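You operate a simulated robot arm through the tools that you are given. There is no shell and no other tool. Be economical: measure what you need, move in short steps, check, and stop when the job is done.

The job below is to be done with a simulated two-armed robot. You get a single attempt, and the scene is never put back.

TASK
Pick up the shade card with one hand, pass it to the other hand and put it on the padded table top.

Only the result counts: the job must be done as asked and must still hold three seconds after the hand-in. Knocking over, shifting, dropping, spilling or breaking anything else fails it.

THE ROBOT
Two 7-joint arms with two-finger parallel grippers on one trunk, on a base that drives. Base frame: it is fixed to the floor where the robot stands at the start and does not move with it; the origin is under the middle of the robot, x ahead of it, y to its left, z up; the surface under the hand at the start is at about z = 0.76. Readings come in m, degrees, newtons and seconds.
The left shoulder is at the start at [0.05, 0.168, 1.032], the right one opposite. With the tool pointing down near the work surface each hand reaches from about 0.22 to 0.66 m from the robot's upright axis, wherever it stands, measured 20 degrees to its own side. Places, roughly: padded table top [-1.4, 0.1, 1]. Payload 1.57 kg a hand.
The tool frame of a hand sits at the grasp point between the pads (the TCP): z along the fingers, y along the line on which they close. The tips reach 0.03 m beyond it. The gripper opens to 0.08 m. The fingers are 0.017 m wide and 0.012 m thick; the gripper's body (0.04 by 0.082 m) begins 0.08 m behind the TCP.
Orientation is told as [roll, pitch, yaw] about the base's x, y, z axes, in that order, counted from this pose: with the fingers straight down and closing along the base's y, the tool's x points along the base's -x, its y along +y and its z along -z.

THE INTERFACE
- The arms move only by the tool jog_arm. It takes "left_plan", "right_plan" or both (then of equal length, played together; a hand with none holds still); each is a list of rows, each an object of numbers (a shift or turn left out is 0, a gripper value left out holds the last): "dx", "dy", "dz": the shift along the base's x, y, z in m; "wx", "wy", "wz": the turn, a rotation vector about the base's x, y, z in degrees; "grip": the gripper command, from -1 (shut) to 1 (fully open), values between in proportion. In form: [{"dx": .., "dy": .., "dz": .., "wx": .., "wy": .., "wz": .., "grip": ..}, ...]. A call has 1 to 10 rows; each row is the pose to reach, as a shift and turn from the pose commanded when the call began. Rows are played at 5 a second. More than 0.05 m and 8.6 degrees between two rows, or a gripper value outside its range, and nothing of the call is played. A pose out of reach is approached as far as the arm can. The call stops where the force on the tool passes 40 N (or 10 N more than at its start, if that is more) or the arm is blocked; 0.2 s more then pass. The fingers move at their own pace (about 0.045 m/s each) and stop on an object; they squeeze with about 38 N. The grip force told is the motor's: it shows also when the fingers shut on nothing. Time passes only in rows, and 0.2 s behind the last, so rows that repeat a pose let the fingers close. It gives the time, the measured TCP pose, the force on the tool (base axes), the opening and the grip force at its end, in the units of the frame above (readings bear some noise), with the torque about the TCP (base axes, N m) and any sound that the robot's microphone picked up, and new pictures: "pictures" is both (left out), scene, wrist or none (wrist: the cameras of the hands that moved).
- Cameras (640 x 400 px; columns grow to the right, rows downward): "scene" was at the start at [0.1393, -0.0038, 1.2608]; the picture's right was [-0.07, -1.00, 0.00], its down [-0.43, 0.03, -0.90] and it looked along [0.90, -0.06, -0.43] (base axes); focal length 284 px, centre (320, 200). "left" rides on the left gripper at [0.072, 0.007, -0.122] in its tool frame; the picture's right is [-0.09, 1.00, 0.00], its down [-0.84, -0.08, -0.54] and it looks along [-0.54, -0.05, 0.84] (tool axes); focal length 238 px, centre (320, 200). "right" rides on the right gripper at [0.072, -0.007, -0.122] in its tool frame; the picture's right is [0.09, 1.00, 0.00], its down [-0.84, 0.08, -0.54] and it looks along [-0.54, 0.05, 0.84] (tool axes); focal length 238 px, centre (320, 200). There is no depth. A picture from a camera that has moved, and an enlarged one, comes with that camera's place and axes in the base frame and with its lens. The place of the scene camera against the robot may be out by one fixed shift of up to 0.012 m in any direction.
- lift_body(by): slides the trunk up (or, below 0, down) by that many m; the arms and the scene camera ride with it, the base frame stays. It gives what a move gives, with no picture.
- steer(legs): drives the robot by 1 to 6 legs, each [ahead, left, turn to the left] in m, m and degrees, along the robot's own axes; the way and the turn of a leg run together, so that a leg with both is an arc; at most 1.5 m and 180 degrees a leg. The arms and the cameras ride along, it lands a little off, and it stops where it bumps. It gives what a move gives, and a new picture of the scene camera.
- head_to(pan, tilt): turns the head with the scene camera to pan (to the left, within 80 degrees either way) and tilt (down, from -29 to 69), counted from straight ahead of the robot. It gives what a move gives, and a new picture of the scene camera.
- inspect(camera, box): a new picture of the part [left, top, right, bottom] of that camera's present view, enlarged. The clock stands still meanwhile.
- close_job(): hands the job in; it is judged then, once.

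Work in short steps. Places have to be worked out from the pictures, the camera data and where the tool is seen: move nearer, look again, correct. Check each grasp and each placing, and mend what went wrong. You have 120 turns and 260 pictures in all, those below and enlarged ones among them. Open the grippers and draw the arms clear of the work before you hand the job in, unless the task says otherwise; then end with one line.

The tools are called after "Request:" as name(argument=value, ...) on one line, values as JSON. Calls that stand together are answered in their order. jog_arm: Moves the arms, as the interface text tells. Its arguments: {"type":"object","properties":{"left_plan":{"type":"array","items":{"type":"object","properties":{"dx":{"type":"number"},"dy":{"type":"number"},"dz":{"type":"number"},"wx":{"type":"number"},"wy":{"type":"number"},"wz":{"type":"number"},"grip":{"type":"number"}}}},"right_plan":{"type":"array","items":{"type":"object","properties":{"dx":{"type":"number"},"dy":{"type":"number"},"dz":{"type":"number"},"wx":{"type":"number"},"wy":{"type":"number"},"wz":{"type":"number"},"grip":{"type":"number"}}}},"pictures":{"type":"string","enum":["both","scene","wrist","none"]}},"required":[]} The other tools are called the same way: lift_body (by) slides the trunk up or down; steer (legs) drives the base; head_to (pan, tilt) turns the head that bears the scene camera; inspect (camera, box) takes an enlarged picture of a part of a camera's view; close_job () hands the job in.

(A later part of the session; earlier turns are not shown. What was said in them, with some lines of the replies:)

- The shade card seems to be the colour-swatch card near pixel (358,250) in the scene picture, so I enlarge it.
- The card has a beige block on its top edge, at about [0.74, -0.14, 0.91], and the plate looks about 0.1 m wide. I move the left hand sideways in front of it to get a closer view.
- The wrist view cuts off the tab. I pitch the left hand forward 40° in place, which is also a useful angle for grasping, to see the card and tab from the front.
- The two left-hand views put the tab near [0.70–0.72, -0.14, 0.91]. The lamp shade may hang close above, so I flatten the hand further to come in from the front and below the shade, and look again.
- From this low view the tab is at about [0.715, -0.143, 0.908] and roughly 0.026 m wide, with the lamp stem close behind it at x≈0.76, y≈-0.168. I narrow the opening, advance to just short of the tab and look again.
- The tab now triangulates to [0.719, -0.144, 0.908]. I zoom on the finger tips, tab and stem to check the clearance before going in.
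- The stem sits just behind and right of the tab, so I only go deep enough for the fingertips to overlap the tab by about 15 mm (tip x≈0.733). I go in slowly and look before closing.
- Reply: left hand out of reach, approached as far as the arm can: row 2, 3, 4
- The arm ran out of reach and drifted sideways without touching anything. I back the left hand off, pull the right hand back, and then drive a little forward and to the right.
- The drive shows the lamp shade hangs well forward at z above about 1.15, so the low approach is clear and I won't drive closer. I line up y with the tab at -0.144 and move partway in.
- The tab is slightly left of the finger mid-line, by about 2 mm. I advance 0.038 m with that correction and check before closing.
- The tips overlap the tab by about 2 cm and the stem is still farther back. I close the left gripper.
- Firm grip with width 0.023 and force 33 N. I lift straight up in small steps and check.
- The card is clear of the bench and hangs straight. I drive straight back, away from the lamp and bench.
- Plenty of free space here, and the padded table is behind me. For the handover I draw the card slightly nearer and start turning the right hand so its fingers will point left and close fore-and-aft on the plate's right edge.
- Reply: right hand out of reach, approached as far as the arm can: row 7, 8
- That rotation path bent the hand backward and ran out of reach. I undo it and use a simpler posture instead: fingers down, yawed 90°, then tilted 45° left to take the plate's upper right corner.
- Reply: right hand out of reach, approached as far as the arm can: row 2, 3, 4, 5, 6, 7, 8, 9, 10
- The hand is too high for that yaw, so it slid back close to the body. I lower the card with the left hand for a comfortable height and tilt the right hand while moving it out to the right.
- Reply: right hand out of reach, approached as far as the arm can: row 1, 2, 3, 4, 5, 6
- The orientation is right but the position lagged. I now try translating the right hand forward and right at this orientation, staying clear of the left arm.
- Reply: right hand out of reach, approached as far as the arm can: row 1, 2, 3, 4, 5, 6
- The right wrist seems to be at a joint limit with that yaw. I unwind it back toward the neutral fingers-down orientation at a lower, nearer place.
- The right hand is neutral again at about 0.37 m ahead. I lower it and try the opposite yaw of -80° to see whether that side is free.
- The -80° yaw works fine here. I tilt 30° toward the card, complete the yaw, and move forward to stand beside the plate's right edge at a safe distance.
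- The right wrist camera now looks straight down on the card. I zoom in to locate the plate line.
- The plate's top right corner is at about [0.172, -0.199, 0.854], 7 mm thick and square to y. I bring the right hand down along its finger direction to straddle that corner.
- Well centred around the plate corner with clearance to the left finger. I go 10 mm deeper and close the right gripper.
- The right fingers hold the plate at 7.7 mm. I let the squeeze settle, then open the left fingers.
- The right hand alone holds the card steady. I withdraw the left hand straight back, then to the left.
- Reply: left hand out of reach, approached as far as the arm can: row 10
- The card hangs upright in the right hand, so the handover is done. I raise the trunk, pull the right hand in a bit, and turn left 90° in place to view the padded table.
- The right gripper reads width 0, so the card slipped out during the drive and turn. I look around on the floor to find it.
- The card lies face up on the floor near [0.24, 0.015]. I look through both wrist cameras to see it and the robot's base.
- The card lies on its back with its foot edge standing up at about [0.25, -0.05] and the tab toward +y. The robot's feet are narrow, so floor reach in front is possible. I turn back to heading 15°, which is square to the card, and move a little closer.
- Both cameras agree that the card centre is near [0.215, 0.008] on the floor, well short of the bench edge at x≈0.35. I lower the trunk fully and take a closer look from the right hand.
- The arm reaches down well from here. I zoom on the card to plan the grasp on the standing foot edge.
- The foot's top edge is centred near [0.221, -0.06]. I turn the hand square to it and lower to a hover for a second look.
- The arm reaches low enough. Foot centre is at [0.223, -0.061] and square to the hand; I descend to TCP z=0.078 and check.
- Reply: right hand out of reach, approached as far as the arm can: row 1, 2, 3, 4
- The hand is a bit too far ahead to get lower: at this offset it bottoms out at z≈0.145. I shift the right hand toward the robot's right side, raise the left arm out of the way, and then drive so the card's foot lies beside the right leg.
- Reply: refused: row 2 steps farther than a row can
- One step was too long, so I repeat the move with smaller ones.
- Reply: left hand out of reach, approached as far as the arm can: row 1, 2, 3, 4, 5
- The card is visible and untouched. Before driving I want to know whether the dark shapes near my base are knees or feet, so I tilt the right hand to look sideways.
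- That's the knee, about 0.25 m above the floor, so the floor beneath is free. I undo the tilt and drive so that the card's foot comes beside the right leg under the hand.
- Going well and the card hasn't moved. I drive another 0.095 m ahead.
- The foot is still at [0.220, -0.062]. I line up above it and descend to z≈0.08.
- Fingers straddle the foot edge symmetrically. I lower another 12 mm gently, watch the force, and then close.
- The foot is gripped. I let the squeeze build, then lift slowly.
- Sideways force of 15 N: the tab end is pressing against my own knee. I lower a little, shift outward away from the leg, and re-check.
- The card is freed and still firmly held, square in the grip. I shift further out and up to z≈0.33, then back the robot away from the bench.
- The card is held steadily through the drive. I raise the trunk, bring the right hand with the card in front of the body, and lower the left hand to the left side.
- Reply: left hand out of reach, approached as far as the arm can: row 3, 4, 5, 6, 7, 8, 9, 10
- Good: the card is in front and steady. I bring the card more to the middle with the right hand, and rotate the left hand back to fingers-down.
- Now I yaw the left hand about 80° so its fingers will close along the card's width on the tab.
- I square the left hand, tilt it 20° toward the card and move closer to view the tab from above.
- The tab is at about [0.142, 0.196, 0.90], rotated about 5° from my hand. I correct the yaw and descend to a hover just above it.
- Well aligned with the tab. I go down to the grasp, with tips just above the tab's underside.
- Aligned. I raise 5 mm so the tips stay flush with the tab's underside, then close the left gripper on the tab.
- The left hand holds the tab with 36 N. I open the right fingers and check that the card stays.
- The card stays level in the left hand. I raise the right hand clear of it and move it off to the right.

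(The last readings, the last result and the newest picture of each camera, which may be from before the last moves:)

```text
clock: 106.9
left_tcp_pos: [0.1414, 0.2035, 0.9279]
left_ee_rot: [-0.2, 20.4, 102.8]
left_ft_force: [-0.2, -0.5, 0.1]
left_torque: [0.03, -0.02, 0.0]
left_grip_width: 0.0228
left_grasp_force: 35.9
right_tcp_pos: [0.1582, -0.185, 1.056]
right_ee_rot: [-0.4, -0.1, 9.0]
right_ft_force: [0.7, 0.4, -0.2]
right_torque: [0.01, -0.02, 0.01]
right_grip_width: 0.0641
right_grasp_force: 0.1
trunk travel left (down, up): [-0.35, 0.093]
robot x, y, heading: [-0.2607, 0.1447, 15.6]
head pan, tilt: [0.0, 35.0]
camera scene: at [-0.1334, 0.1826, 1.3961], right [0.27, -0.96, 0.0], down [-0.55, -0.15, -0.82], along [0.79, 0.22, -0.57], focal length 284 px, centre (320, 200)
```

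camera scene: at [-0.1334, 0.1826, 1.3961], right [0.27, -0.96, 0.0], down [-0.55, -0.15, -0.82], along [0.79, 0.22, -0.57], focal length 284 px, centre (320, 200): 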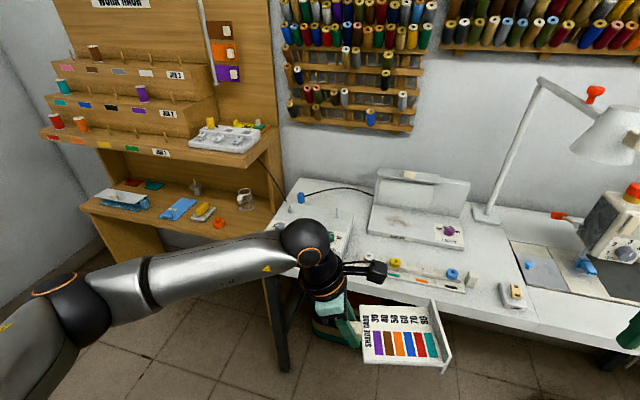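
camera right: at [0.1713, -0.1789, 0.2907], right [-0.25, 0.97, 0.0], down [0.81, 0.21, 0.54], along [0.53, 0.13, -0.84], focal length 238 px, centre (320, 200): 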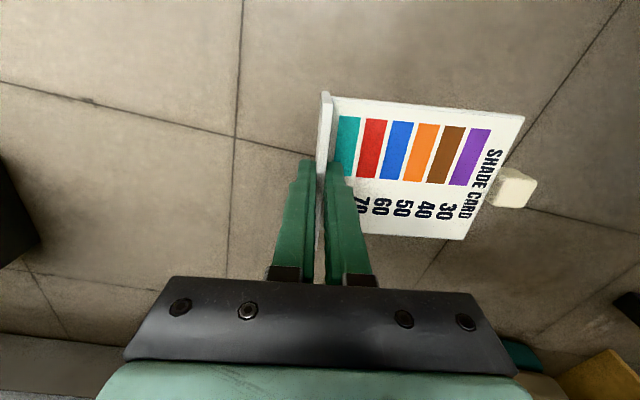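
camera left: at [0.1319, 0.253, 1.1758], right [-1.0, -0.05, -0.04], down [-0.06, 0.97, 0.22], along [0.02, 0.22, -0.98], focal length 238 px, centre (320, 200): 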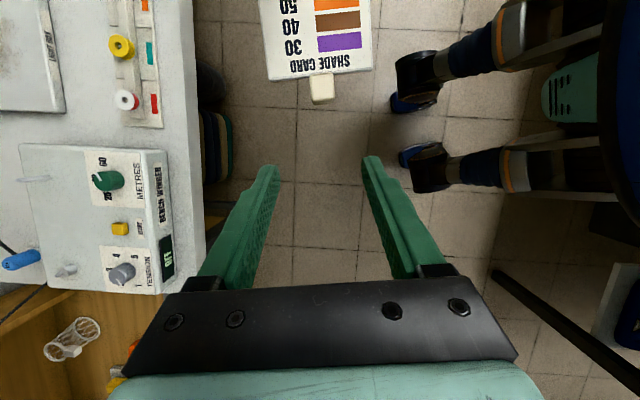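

The second handover succeeded. I raise the trunk and the card, then turn left in small legs, checking the grip as I go.

Request:
lift_body(by=0.09)

Request:
jog_arm(left_plan=[{"dz": 0.02}, {"dz": 0.04}, {"dz": 0.06}, {"dz": 0.08}, {"dz": 0.1}], pictures="none")

Request:
steer(legs=[[0, 0, 20], [0, 0, 20], [0, 0, 20]])

```text
clock: 108.1
left_tcp_pos: [0.1413, 0.2033, 1.0179]
left_ee_rot: [0.0, 20.5, 102.8]
left_ft_force: [0.2, -0.2, -0.8]
left_torque: [0.06, -0.01, 0.0]
left_grip_width: 0.0232
left_grasp_force: 35.5
right_tcp_pos: [0.1595, -0.1843, 1.1448]
right_ee_rot: [-0.4, 0.0, 8.9]
right_ft_force: [-0.2, 0.0, -0.3]
right_torque: [-0.01, 0.0, 0.02]
right_grip_width: 0.0642
right_grasp_force: 0.1
trunk travel left (down, up): [-0.44, 0.003]
robot x, y, heading: [-0.2609, 0.1441, 16.1]
head pan, tilt: [0.0, 35.0]
```

```text
clock: 109.3
left_tcp_pos: [0.1428, 0.2041, 1.1197]
left_ee_rot: [-0.2, 20.4, 102.8]
left_ft_force: [0.2, -0.6, -0.1]
left_torque: [0.06, 0.02, 0.02]
left_grip_width: 0.023
left_grasp_force: 35.5
right_tcp_pos: [0.1589, -0.1845, 1.146]
right_ee_rot: [-0.4, 0.1, 8.8]
right_ft_force: [0.7, -1.5, -0.7]
right_torque: [-0.01, -0.03, 0.04]
right_grip_width: 0.0637
right_grasp_force: 0.0
trunk travel left (down, up): [-0.44, 0.003]
robot x, y, heading: [-0.2647, 0.1455, 15.8]
head pan, tilt: [0.0, 35.0]
```

```text
clock: 113.0
left_tcp_pos: [-0.1149, 0.527, 1.1189]
left_ee_rot: [-0.2, 20.4, 163.2]
left_ft_force: [0.1, -0.2, 0.3]
left_torque: [-0.01, 0.06, -0.01]
left_grip_width: 0.023
left_grasp_force: 35.9
right_tcp_pos: [0.2329, 0.3507, 1.1458]
right_ee_rot: [-0.5, 0.0, 69.3]
right_ft_force: [0.1, -0.1, 0.0]
right_torque: [0.0, 0.01, 0.0]
right_grip_width: 0.0641
right_grasp_force: 0.1
trunk travel left (down, up): [-0.44, 0.003]
robot x, y, heading: [-0.2629, 0.1432, 75.9]
head pan, tilt: [0.0, 35.0]
camera scene: at [-0.2255, 0.2727, 1.4861], right [0.97, -0.24, 0.0], down [-0.14, -0.56, -0.82], along [0.2, 0.79, -0.57], focal length 284 px, centre (320, 200)
```

scene: 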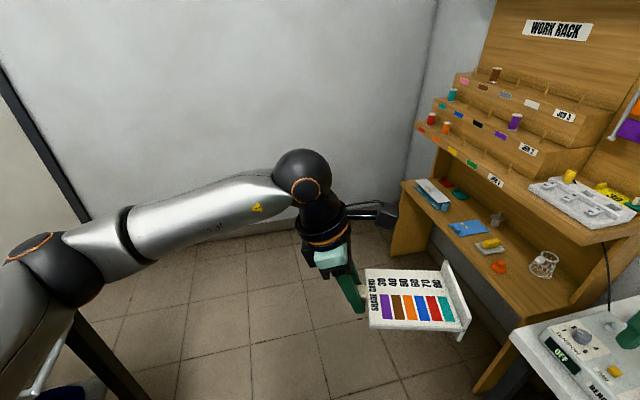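

Grip is unchanged and the card is level. I continue turning toward the padded table.

Request:
steer(legs=[[0, 0, 20], [0, 0, 20], [0, 0, 20]])

Request:
steer(legs=[[0, 0, 22], [0, 0, 22]])

```text
clock: 116.6
left_tcp_pos: [-0.5162, 0.4668, 1.1193]
left_ee_rot: [-0.3, 20.5, -137.3]
left_ft_force: [-0.2, -0.8, 0.8]
left_torque: [-0.06, 0.03, 0.02]
left_grip_width: 0.0227
left_grasp_force: 35.1
right_tcp_pos: [-0.1907, 0.6774, 1.1456]
right_ee_rot: [-0.4, 0.0, 128.9]
right_ft_force: [-0.9, -0.1, -0.9]
right_torque: [0.0, 0.01, 0.04]
right_grip_width: 0.0639
right_grasp_force: 0.1
trunk travel left (down, up): [-0.44, 0.003]
robot x, y, heading: [-0.2634, 0.1438, 135.7]
head pan, tilt: [0.0, 35.0]
camera scene: at [-0.3481, 0.2378, 1.4861], right [0.7, 0.71, 0.0], down [0.41, -0.4, -0.82], along [-0.59, 0.57, -0.57], focal length 284 px, centre (320, 200)
```

scene: 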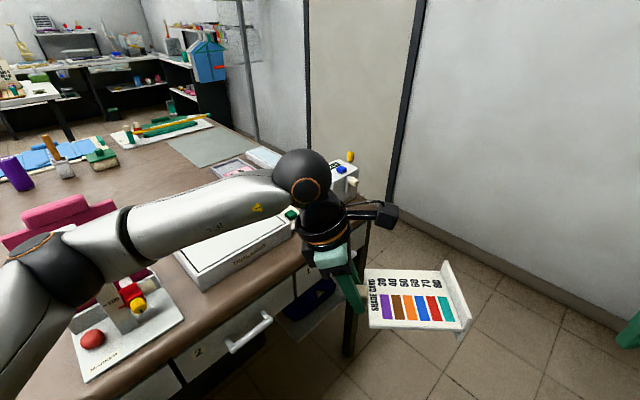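

```text
clock: 119.4
left_tcp_pos: [-0.6712, 0.1993, 1.1193]
left_ee_rot: [-0.2, 20.4, -92.8]
left_ft_force: [-0.3, 0.4, 0.0]
left_torque: [-0.08, 0.04, -0.03]
left_grip_width: 0.0231
left_grasp_force: 35.5
right_tcp_pos: [-0.5819, 0.578, 1.1453]
right_ee_rot: [-0.4, 0.0, 173.3]
right_ft_force: [0.6, -0.7, -0.4]
right_torque: [0.02, -0.04, -0.01]
right_grip_width: 0.0639
right_grasp_force: 0.0
trunk travel left (down, up): [-0.44, 0.003]
robot x, y, heading: [-0.2627, 0.1465, 179.9]
head pan, tilt: [0.0, 35.0]
camera scene: at [-0.3846, 0.1482, 1.4861], right [0.0, 1.0, 0.0], down [0.57, 0.0, -0.82], along [-0.82, 0.0, -0.57], focal length 284 px, centre (320, 200)
```

scene: 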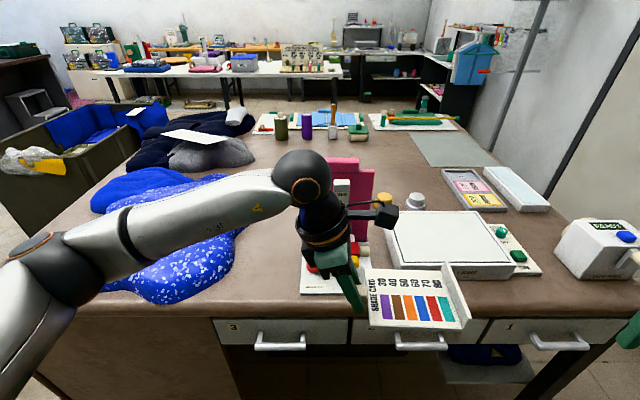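

The robot faces the padded table. There is a free corridor around y≈0.02 between the blue fabric and the magenta gauge. I rotate the left hand back by about 86° so that the card's long side runs away from me and it fits the corridor.

Request:
jog_arm(left_plan=[{"wz": -8.5}, {"wz": -17}, {"wz": -25.5}, {"wz": -34}, {"wz": -42.5}, {"wz": -51}, {"wz": -59.5}, {"wz": -68}, {"wz": -76.5}, {"wz": -85}], pictures="both")

```text
clock: 121.6
left_tcp_pos: [-0.6708, 0.1989, 1.1191]
left_ee_rot: [-0.2, 20.5, -178.0]
left_ft_force: [0.2, 0.5, -0.3]
left_torque: [-0.01, 0.05, 0.03]
left_grip_width: 0.0228
left_grasp_force: 35.5
right_tcp_pos: [-0.5815, 0.5783, 1.1454]
right_ee_rot: [-0.5, 0.0, 173.2]
right_ft_force: [-0.7, 0.5, 0.2]
right_torque: [0.0, 0.0, -0.03]
right_grip_width: 0.064
right_grasp_force: 0.0
trunk travel left (down, up): [-0.44, 0.003]
robot x, y, heading: [-0.2596, 0.1437, 180.0]
head pan, tilt: [0.0, 35.0]
camera scene: at [-0.3844, 0.1487, 1.4861], right [0.0, 1.0, 0.0], down [0.57, 0.0, -0.82], along [-0.82, 0.0, -0.57], focal length 284 px, centre (320, 200)
camera left: at [-0.6458, 0.1932, 1.2591], right [-0.05, -1.0, -0.03], down [-0.98, 0.04, 0.22], along [-0.21, 0.04, -0.98], focal length 238 px, centre (320, 200)
```

scene: 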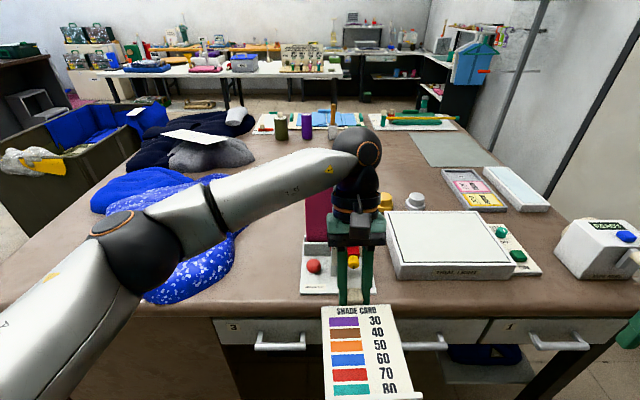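
left: 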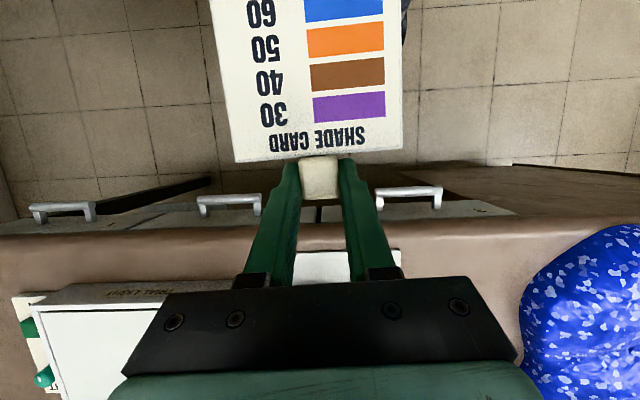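

There's a clear corridor, y≈-0.075 to 0.097, beside the gauge. I drive 0.1 m left and 0.2 m ahead toward the table with the card high.

Request:
steer(legs=[[0, 0.1, 0], [0.1, 0, 0], [0.1, 0, 0]])

Request:
inspect(camera="left", box=[0, 0, 640, 400])

```text
clock: 124.6
left_tcp_pos: [-0.8703, 0.0982, 1.1184]
left_ee_rot: [-0.2, 20.5, -177.9]
left_ft_force: [-0.3, 0.5, -1.1]
left_torque: [0.01, 0.03, 0.0]
left_grip_width: 0.023
left_grasp_force: 35.4
right_tcp_pos: [-0.7832, 0.4791, 1.146]
right_ee_rot: [-0.4, 0.0, 173.2]
right_ft_force: [-0.2, -1.0, -0.1]
right_torque: [-0.03, -0.07, -0.02]
right_grip_width: 0.0639
right_grasp_force: 0.1
trunk travel left (down, up): [-0.44, 0.003]
robot x, y, heading: [-0.4625, 0.0462, 180.1]
head pan, tilt: [0.0, 35.0]
camera scene: at [-0.5858, 0.0484, 1.486], right [0.0, 1.0, 0.0], down [0.57, 0.0, -0.82], along [-0.82, 0.0, -0.57], focal length 284 px, centre (320, 200)
```

scene: 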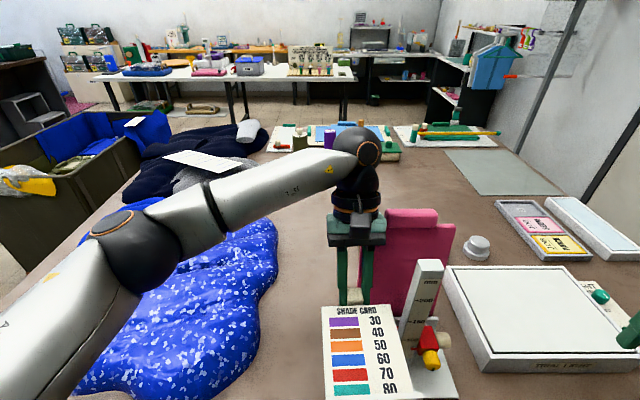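

```text
1.00 times, centred on (320, 200) of left (not enlarged: the box is as wide or as high as the picture)
camera zoom: at [-0.8469, 0.093, 1.259], right [-0.05, -1.0, -0.03], down [-0.98, 0.04, 0.22], along [-0.21, 0.04, -0.98], focal length 238 px, centre (320, 200)
```

zoom: 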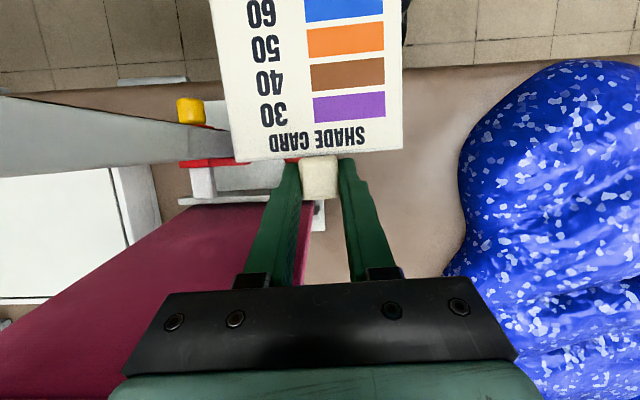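

No contact so far, but the gauge is close on my right. I slide the hand to y≈0.01 first, and then forward over the free strip.

Request:
jog_arm(left_plan=[{"dy": -0.03}, {"dy": -0.06}, {"dy": -0.088}, {"dy": -0.088, "dx": -0.03}, {"dy": -0.088, "dx": -0.06}, {"dy": -0.088, "dx": -0.09}, {"dy": -0.088, "dx": -0.115}], pictures="both")

```text
clock: 126.2
left_tcp_pos: [-0.9848, 0.0134, 1.1193]
left_ee_rot: [0.0, 20.3, -178.0]
left_ft_force: [0.0, 0.0, -0.3]
left_torque: [-0.03, 0.06, -0.03]
left_grip_width: 0.0228
left_grasp_force: 35.9
right_tcp_pos: [-0.783, 0.479, 1.1463]
right_ee_rot: [-0.3, 0.0, 173.2]
right_ft_force: [0.2, -0.4, -0.6]
right_torque: [-0.01, -0.02, -0.01]
right_grip_width: 0.0639
right_grasp_force: 0.1
trunk travel left (down, up): [-0.44, 0.003]
robot x, y, heading: [-0.466, 0.0459, 180.1]
head pan, tilt: [0.0, 35.0]
camera scene: at [-0.5847, 0.0499, 1.4861], right [0.0, 1.0, 0.0], down [0.57, 0.0, -0.82], along [-0.82, 0.0, -0.57], focal length 284 px, centre (320, 200)
camera left: at [-0.9601, 0.0074, 1.2588], right [-0.05, -1.0, -0.03], down [-0.98, 0.04, 0.22], along [-0.22, 0.04, -0.98], focal length 238 px, centre (320, 200)
```

scene: 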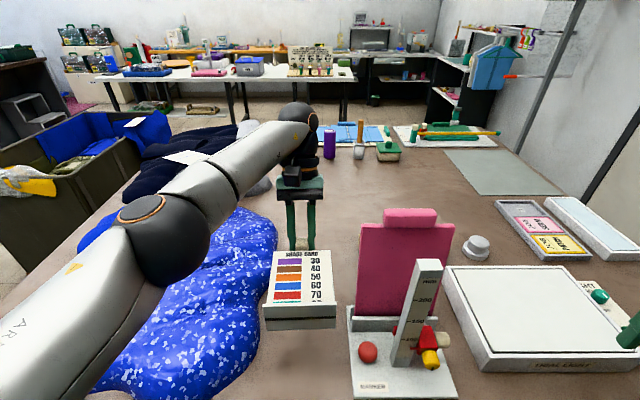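
left: 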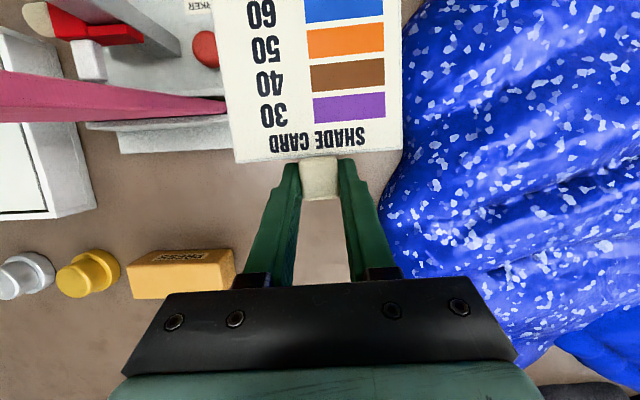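

The strip between fabric (y≈-0.062) and gauge base (y≈0.105) fits the card. I centre it at y≈0.02, square the yaw by -5° and lower to about 1.035.

Request:
jog_arm(left_plan=[{"dy": 0.004, "wz": -2.5, "dz": -0.015}, {"dy": 0.008, "wz": -5, "dz": -0.03}, {"dy": 0.008, "wz": -5, "dz": -0.05}, {"dy": 0.008, "wz": -5, "dz": -0.07}, {"dy": 0.008, "wz": -5, "dz": -0.085}], pictures="both")

Request:
inspect(camera="scene", box=[220, 200, 420, 400])

```text
clock: 127.4
left_tcp_pos: [-0.9823, 0.0169, 1.034]
left_ee_rot: [-0.2, 20.3, 177.1]
left_ft_force: [-0.1, 0.2, -0.7]
left_torque: [0.03, 0.05, 0.01]
left_grip_width: 0.0229
left_grasp_force: 35.5
left hand out of reach, approached as far as the arm can: row 4, 5
right_tcp_pos: [-0.7826, 0.4781, 1.1467]
right_ee_rot: [-0.5, -0.1, 173.2]
right_ft_force: [0.2, 0.0, 0.2]
right_torque: [0.0, -0.01, 0.01]
right_grip_width: 0.0642
right_grasp_force: 0.1
trunk travel left (down, up): [-0.44, 0.003]
robot x, y, heading: [-0.4667, 0.0479, 180.2]
head pan, tilt: [0.0, 35.0]
camera scene: at [-0.5851, 0.0484, 1.4861], right [0.0, 1.0, 0.0], down [0.57, 0.0, -0.82], along [-0.82, 0.0, -0.57], focal length 284 px, centre (320, 200)
camera left: at [-0.959, 0.0094, 1.1742], right [-0.14, -0.99, -0.03], down [-0.97, 0.12, 0.22], along [-0.21, 0.06, -0.98], focal length 238 px, centre (320, 200)
```

scene: 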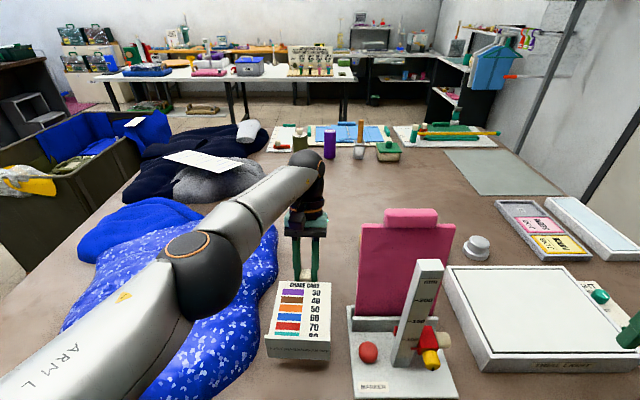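
left: 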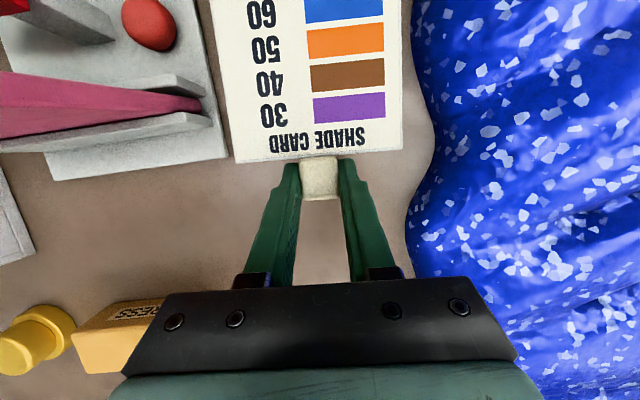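

```text
2.00 times, centred on (320, 300) of scene
camera zoom: at [-0.5851, 0.0484, 1.4861], right [0.0, 1.0, 0.0], down [0.57, 0.0, -0.82], along [-0.82, 0.0, -0.57], focal length 567 px, centre (320, 0)
```

zoom: 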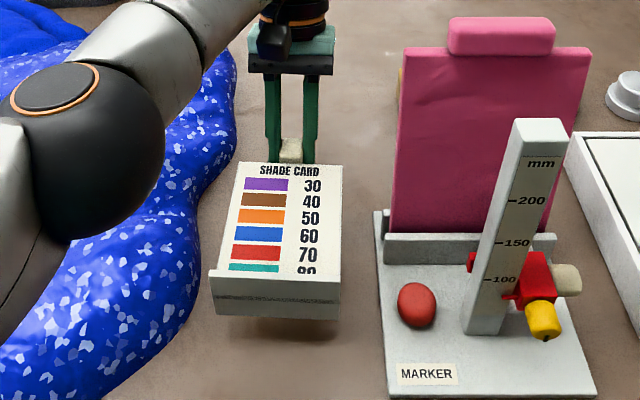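

The card is over the free strip with about 2–4 cm margins. I nudge it 1 cm away from the fabric, then lower the trunk, since the arm is near its reach limit.

Request:
jog_arm(left_plan=[{"dy": 0.005}, {"dy": 0.01}], pictures="none")

Request:
lift_body(by=-0.025)

Request:
inspect(camera="scene", box=[220, 200, 420, 400])

```text
clock: 128.0
left_tcp_pos: [-0.9789, 0.0249, 1.0345]
left_ee_rot: [-0.1, 20.4, 177.1]
left_ft_force: [0.2, -0.8, -1.2]
left_torque: [-0.03, 0.07, -0.03]
left_grip_width: 0.0227
left_grasp_force: 35.0
left hand out of reach, approached as far as the arm can: row 2
right_tcp_pos: [-0.7823, 0.4786, 1.1455]
right_ee_rot: [-0.4, 0.0, 173.2]
right_ft_force: [0.1, -0.2, -0.8]
right_torque: [0.01, -0.03, 0.04]
right_grip_width: 0.0638
right_grasp_force: 0.1
trunk travel left (down, up): [-0.44, 0.003]
robot x, y, heading: [-0.4628, 0.0469, 179.9]
head pan, tilt: [0.0, 35.0]
```

```text
clock: 128.7
left_tcp_pos: [-0.9793, 0.0258, 1.0091]
left_ee_rot: [-0.3, 20.4, 177.0]
left_ft_force: [-1.0, 0.1, -0.6]
left_torque: [-0.03, 0.05, 0.02]
left_grip_width: 0.023
left_grasp_force: 35.9
right_tcp_pos: [-0.7817, 0.4781, 1.1218]
right_ee_rot: [-0.4, 0.0, 173.3]
right_ft_force: [-0.4, -0.6, 0.4]
right_torque: [-0.01, -0.02, 0.02]
right_grip_width: 0.0639
right_grasp_force: 0.0
trunk travel left (down, up): [-0.415, 0.028]
robot x, y, heading: [-0.4638, 0.0456, 179.8]
head pan, tilt: [0.0, 35.0]
```

```text
2.00 times, centred on (320, 300) of scene
camera zoom: at [-0.5847, 0.0482, 1.4611], right [0.0, 1.0, 0.0], down [0.57, 0.0, -0.82], along [-0.82, 0.0, -0.57], focal length 567 px, centre (320, 0)
```

zoom: 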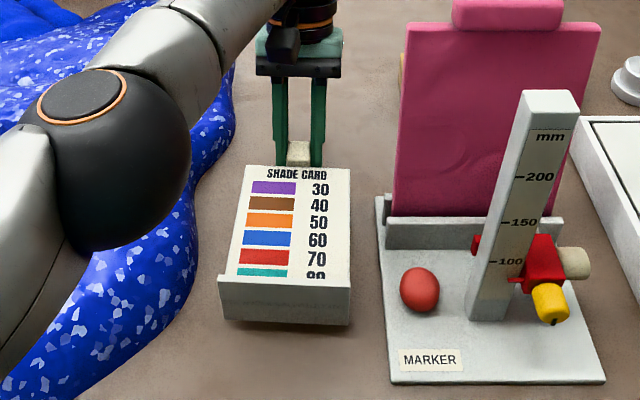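

Still free, with no contact force. I lower in 1 cm steps and watch the forces.

Request:
lift_body(by=-0.012)

Request:
lift_body(by=-0.008)

Request:
inspect(camera="scene", box=[220, 200, 420, 400])

```text
clock: 129.3
left_tcp_pos: [-0.9785, 0.025, 0.9964]
left_ee_rot: [-0.2, 20.4, 177.2]
left_ft_force: [-0.5, 0.5, -0.6]
left_torque: [0.02, 0.04, -0.03]
left_grip_width: 0.0229
left_grasp_force: 34.9
right_tcp_pos: [-0.7817, 0.4784, 1.1088]
right_ee_rot: [-0.4, 0.0, 173.2]
right_ft_force: [0.7, 0.4, 0.3]
right_torque: [0.0, 0.01, 0.01]
right_grip_width: 0.0639
right_grasp_force: 0.1
trunk travel left (down, up): [-0.403, 0.04]
robot x, y, heading: [-0.4639, 0.0464, 179.9]
head pan, tilt: [0.0, 35.0]
```

```text
clock: 129.9
left_tcp_pos: [-0.9787, 0.0243, 0.9901]
left_ee_rot: [-0.2, 20.3, 177.2]
left_ft_force: [-2.1, -0.2, 7.5]
left_torque: [-0.2, -1.07, 0.02]
left_grip_width: 0.0229
left_grasp_force: 35.1
right_tcp_pos: [-0.782, 0.4777, 1.101]
right_ee_rot: [-0.5, 0.1, 173.1]
right_ft_force: [0.1, 0.5, 0.4]
right_torque: [-0.01, 0.01, -0.07]
right_grip_width: 0.0639
right_grasp_force: 0.1
trunk travel left (down, up): [-0.395, 0.048]
robot x, y, heading: [-0.4682, 0.043, 179.9]
head pan, tilt: [0.0, 35.0]
```

```text
2.00 times, centred on (320, 300) of scene
camera zoom: at [-0.5847, 0.0484, 1.4412], right [0.0, 1.0, 0.0], down [0.57, 0.0, -0.82], along [-0.82, 0.0, -0.57], focal length 567 px, centre (320, 0)
```

zoom: 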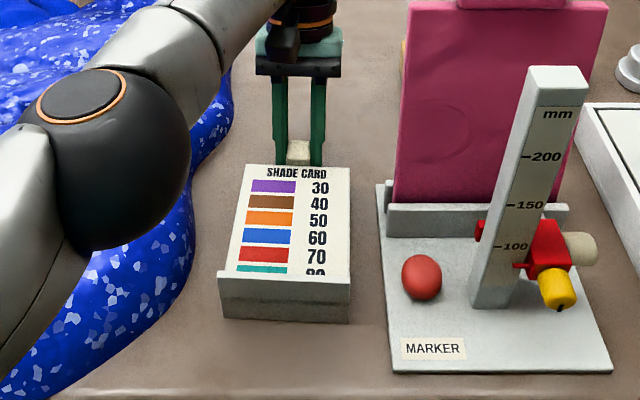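

The foot touched the pad, reading 7.5 N. I tip the tab end down about 6° and 1.4 cm so the card lies flat before release.

Request:
jog_arm(left_plan=[{"dz": -0.004, "wy": -2}, {"dz": -0.009, "wy": -4}, {"dz": -0.013, "wy": -6}], pictures="none")

Request:
inspect(camera="left", box=[160, 60, 480, 260])

```text
clock: 130.7
left_tcp_pos: [-0.9637, 0.0167, 0.9802]
left_ee_rot: [-0.5, 25.3, 177.0]
left_ft_force: [-4.4, 0.5, 8.8]
left_torque: [-0.07, 0.13, -0.03]
left_grip_width: 0.023
left_grasp_force: 35.5
left hand out of reach, approached as far as the arm can: row 1, 2, 3
right_tcp_pos: [-0.7825, 0.4777, 1.1008]
right_ee_rot: [-0.4, 0.0, 173.2]
right_ft_force: [0.3, -0.2, -0.8]
right_torque: [0.04, -0.02, 0.0]
right_grip_width: 0.0636
right_grasp_force: 0.0
trunk travel left (down, up): [-0.395, 0.048]
robot x, y, heading: [-0.467, 0.0398, 180.2]
head pan, tilt: [0.0, 35.0]
```

```text
2.00 times, centred on (320, 160) of left
camera zoom: at [-0.9522, 0.0098, 1.1228], right [-0.13, -0.99, -0.05], down [-0.98, 0.12, 0.13], along [-0.12, 0.06, -0.99], focal length 477 px, centre (320, 280)
```

zoom: 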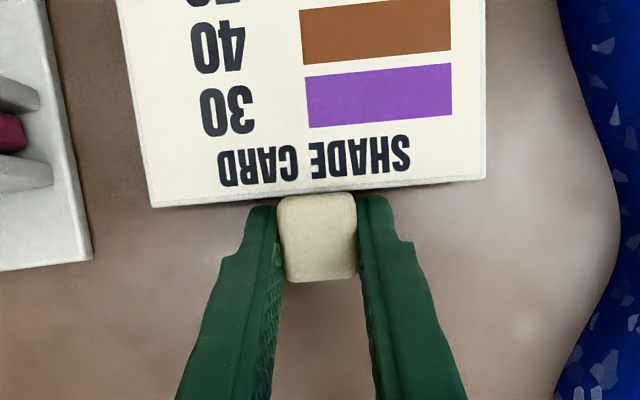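

The card now lies almost flat on the pad with good clearances. I open the left fingers.

Request:
jog_arm(left_plan=[{"grip": -0.3}, {"grip": -0.1}, {"grip": 0.2}, {"grip": 0.3}, {"grip": 0.3}], pictures="none")

Request:
inspect(camera="left", box=[160, 60, 480, 260])

Request:
inspect(camera="scene", box=[220, 200, 420, 400])

```text
clock: 131.9
left_tcp_pos: [-0.9627, 0.0203, 0.981]
left_ee_rot: [-0.4, 25.4, 177.1]
left_ft_force: [-1.7, 9.7, 13.3]
left_torque: [-0.03, 0.01, -0.02]
left_grip_width: 0.0425
left_grasp_force: 0.0
right_tcp_pos: [-0.782, 0.4786, 1.1003]
right_ee_rot: [-0.4, -0.1, 173.2]
right_ft_force: [0.1, -0.6, 0.7]
right_torque: [-0.04, -0.03, -0.03]
right_grip_width: 0.064
right_grasp_force: 0.0
trunk travel left (down, up): [-0.395, 0.048]
robot x, y, heading: [-0.466, 0.0432, 180.2]
head pan, tilt: [0.0, 35.0]
```

```text
2.00 times, centred on (320, 160) of left
camera zoom: at [-0.9514, 0.011, 1.1228], right [-0.13, -0.99, -0.05], down [-0.98, 0.13, 0.13], along [-0.12, 0.06, -0.99], focal length 477 px, centre (320, 280)
```

zoom: 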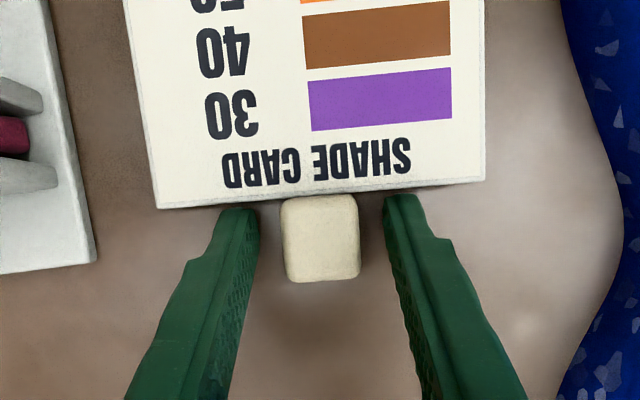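

```text
2.00 times, centred on (320, 300) of scene
camera zoom: at [-0.5838, 0.0498, 1.4412], right [0.0, 1.0, 0.0], down [0.57, 0.0, -0.82], along [-0.82, 0.0, -0.57], focal length 567 px, centre (320, 0)
```

zoom: 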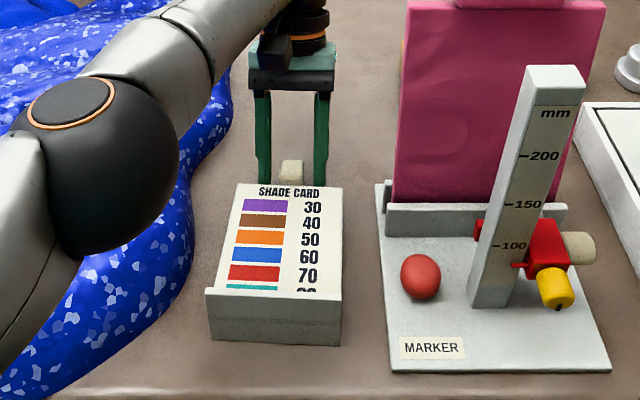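

The card lies on the pad. The fingertips are resting lightly on the pad (13 N up), so I back the hand out along its own finger direction.

Request:
jog_arm(left_plan=[{"dx": -0.004, "dz": 0.009}, {"dx": -0.008, "dz": 0.018}, {"dx": -0.012, "dz": 0.028}], pictures="none")

Request:
inspect(camera="left", box=[160, 60, 480, 260])

```text
clock: 132.7
left_tcp_pos: [-0.964, 0.0163, 1.0038]
left_ee_rot: [-0.4, 26.4, 177.1]
left_ft_force: [0.5, 0.1, -0.9]
left_torque: [-0.04, -0.01, 0.0]
left_grip_width: 0.052
left_grasp_force: 0.1
left hand out of reach, approached as far as the arm can: row 1, 2, 3
right_tcp_pos: [-0.7822, 0.4773, 1.1002]
right_ee_rot: [-0.4, 0.1, 173.2]
right_ft_force: [-0.2, 0.4, 0.0]
right_torque: [-0.04, 0.02, 0.0]
right_grip_width: 0.0637
right_grasp_force: 0.1
trunk travel left (down, up): [-0.395, 0.048]
robot x, y, heading: [-0.4635, 0.0451, 179.9]
head pan, tilt: [0.0, 35.0]
```

```text
2.00 times, centred on (320, 160) of left
camera zoom: at [-0.9544, 0.0076, 1.1458], right [-0.13, -0.99, -0.05], down [-0.99, 0.12, 0.11], along [-0.11, 0.06, -0.99], focal length 477 px, centre (320, 280)
```

zoom: 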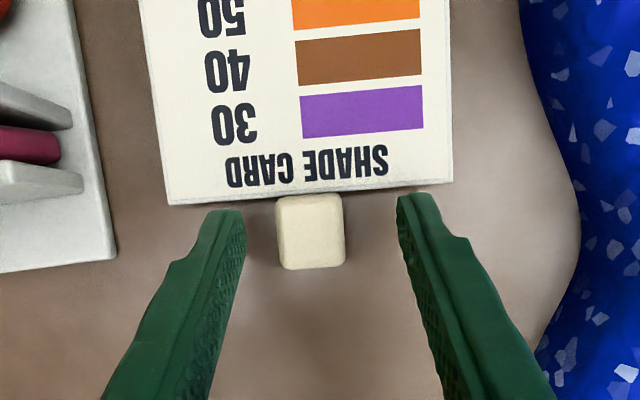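

The hand is clear of the card. I raise the trunk and then back the robot off.

Request:
lift_body(by=0.045)

Request:
jog_arm(left_plan=[{"dz": 0.03}, {"dz": 0.06}, {"dz": 0.09}], pictures="scene")

```text
clock: 133.6
left_tcp_pos: [-0.9642, 0.0164, 1.0491]
left_ee_rot: [-0.5, 26.3, 177.0]
left_ft_force: [0.6, -0.9, 0.8]
left_torque: [-0.03, -0.04, 0.03]
left_grip_width: 0.052
left_grasp_force: 0.1
right_tcp_pos: [-0.7835, 0.4783, 1.1454]
right_ee_rot: [-0.4, 0.0, 173.2]
right_ft_force: [-1.0, 1.6, 0.9]
right_torque: [-0.01, 0.01, -0.01]
right_grip_width: 0.0642
right_grasp_force: 0.1
trunk travel left (down, up): [-0.44, 0.003]
robot x, y, heading: [-0.4668, 0.0447, 180.1]
head pan, tilt: [0.0, 35.0]
```

```text
clock: 134.3
left_tcp_pos: [-0.9615, 0.0168, 1.1403]
left_ee_rot: [-0.5, 26.4, 177.0]
left_ft_force: [-0.1, 0.6, -0.5]
left_torque: [-0.02, -0.02, -0.01]
left_grip_width: 0.0521
left_grasp_force: 0.1
right_tcp_pos: [-0.7822, 0.4792, 1.1457]
right_ee_rot: [-0.4, -0.2, 173.2]
right_ft_force: [-0.7, -0.1, -0.5]
right_torque: [0.02, 0.03, 0.03]
right_grip_width: 0.0638
right_grasp_force: 0.0
trunk travel left (down, up): [-0.44, 0.003]
robot x, y, heading: [-0.4652, 0.0465, 179.9]
head pan, tilt: [0.0, 35.0]
camera scene: at [-0.584, 0.0488, 1.4861], right [0.0, 1.0, 0.0], down [0.57, 0.0, -0.82], along [-0.82, 0.0, -0.57], focal length 284 px, centre (320, 200)
```

scene: 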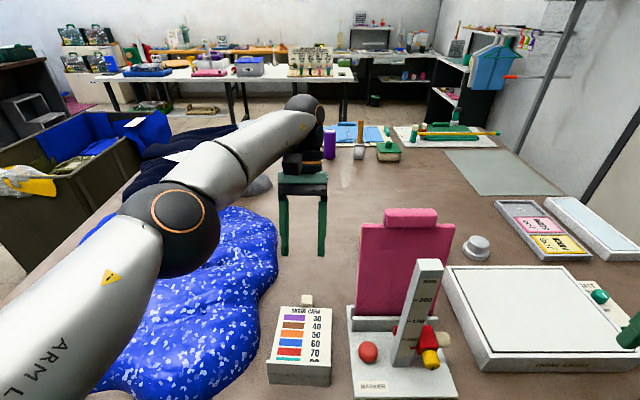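

The card rests on the pad and nothing else has moved. I drive back and take a final look.

Request:
steer(legs=[[-0.3, 0, 0]])

Request:
inspect(camera="scene", box=[200, 180, 440, 340])

```text
clock: 136.4
left_tcp_pos: [-0.6626, 0.0135, 1.1396]
left_ee_rot: [-0.5, 26.3, 177.3]
left_ft_force: [0.8, -0.3, -0.5]
left_torque: [0.03, 0.05, -0.01]
left_grip_width: 0.0521
left_grasp_force: 0.0
right_tcp_pos: [-0.4841, 0.4769, 1.1469]
right_ee_rot: [-0.3, -0.1, 173.4]
right_ft_force: [0.8, 0.0, -0.2]
right_torque: [0.0, 0.02, 0.01]
right_grip_width: 0.0642
right_grasp_force: 0.1
trunk travel left (down, up): [-0.44, 0.003]
robot x, y, heading: [-0.1645, 0.0466, -180.1]
head pan, tilt: [0.0, 35.0]
camera scene: at [-0.286, 0.0482, 1.4862], right [0.0, 1.0, 0.0], down [0.57, 0.0, -0.82], along [-0.82, 0.0, -0.57], focal length 284 px, centre (320, 200)
```

scene: 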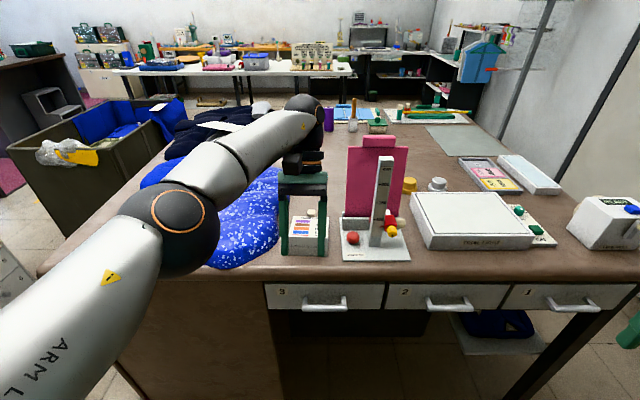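

```text
2.50 times, centred on (320, 260) of scene
camera zoom: at [-0.286, 0.0482, 1.4862], right [0.0, 1.0, 0.0], down [0.57, 0.0, -0.82], along [-0.82, 0.0, -0.57], focal length 709 px, centre (320, 50)
```

zoom: 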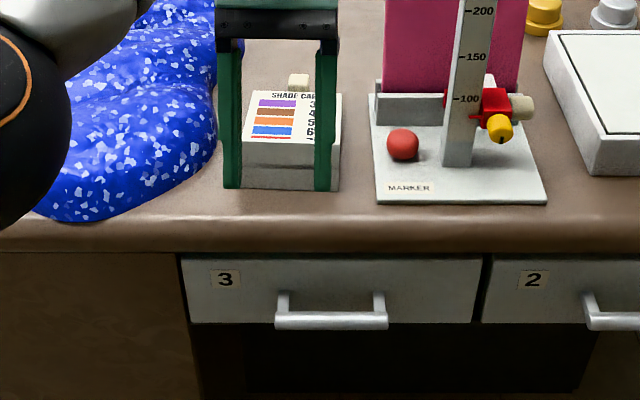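

The card lies on the padded table top, both grippers are open and clear, and nothing else has moved, so I hand the job in.

Request:
close_job()

```text
The job is handed in.
```

The shade card is lying face up on the padded table top, passed from the right hand to the left; on the way it slipped from the right gripper onto the floor once, and I picked it up and redid the hand-over.
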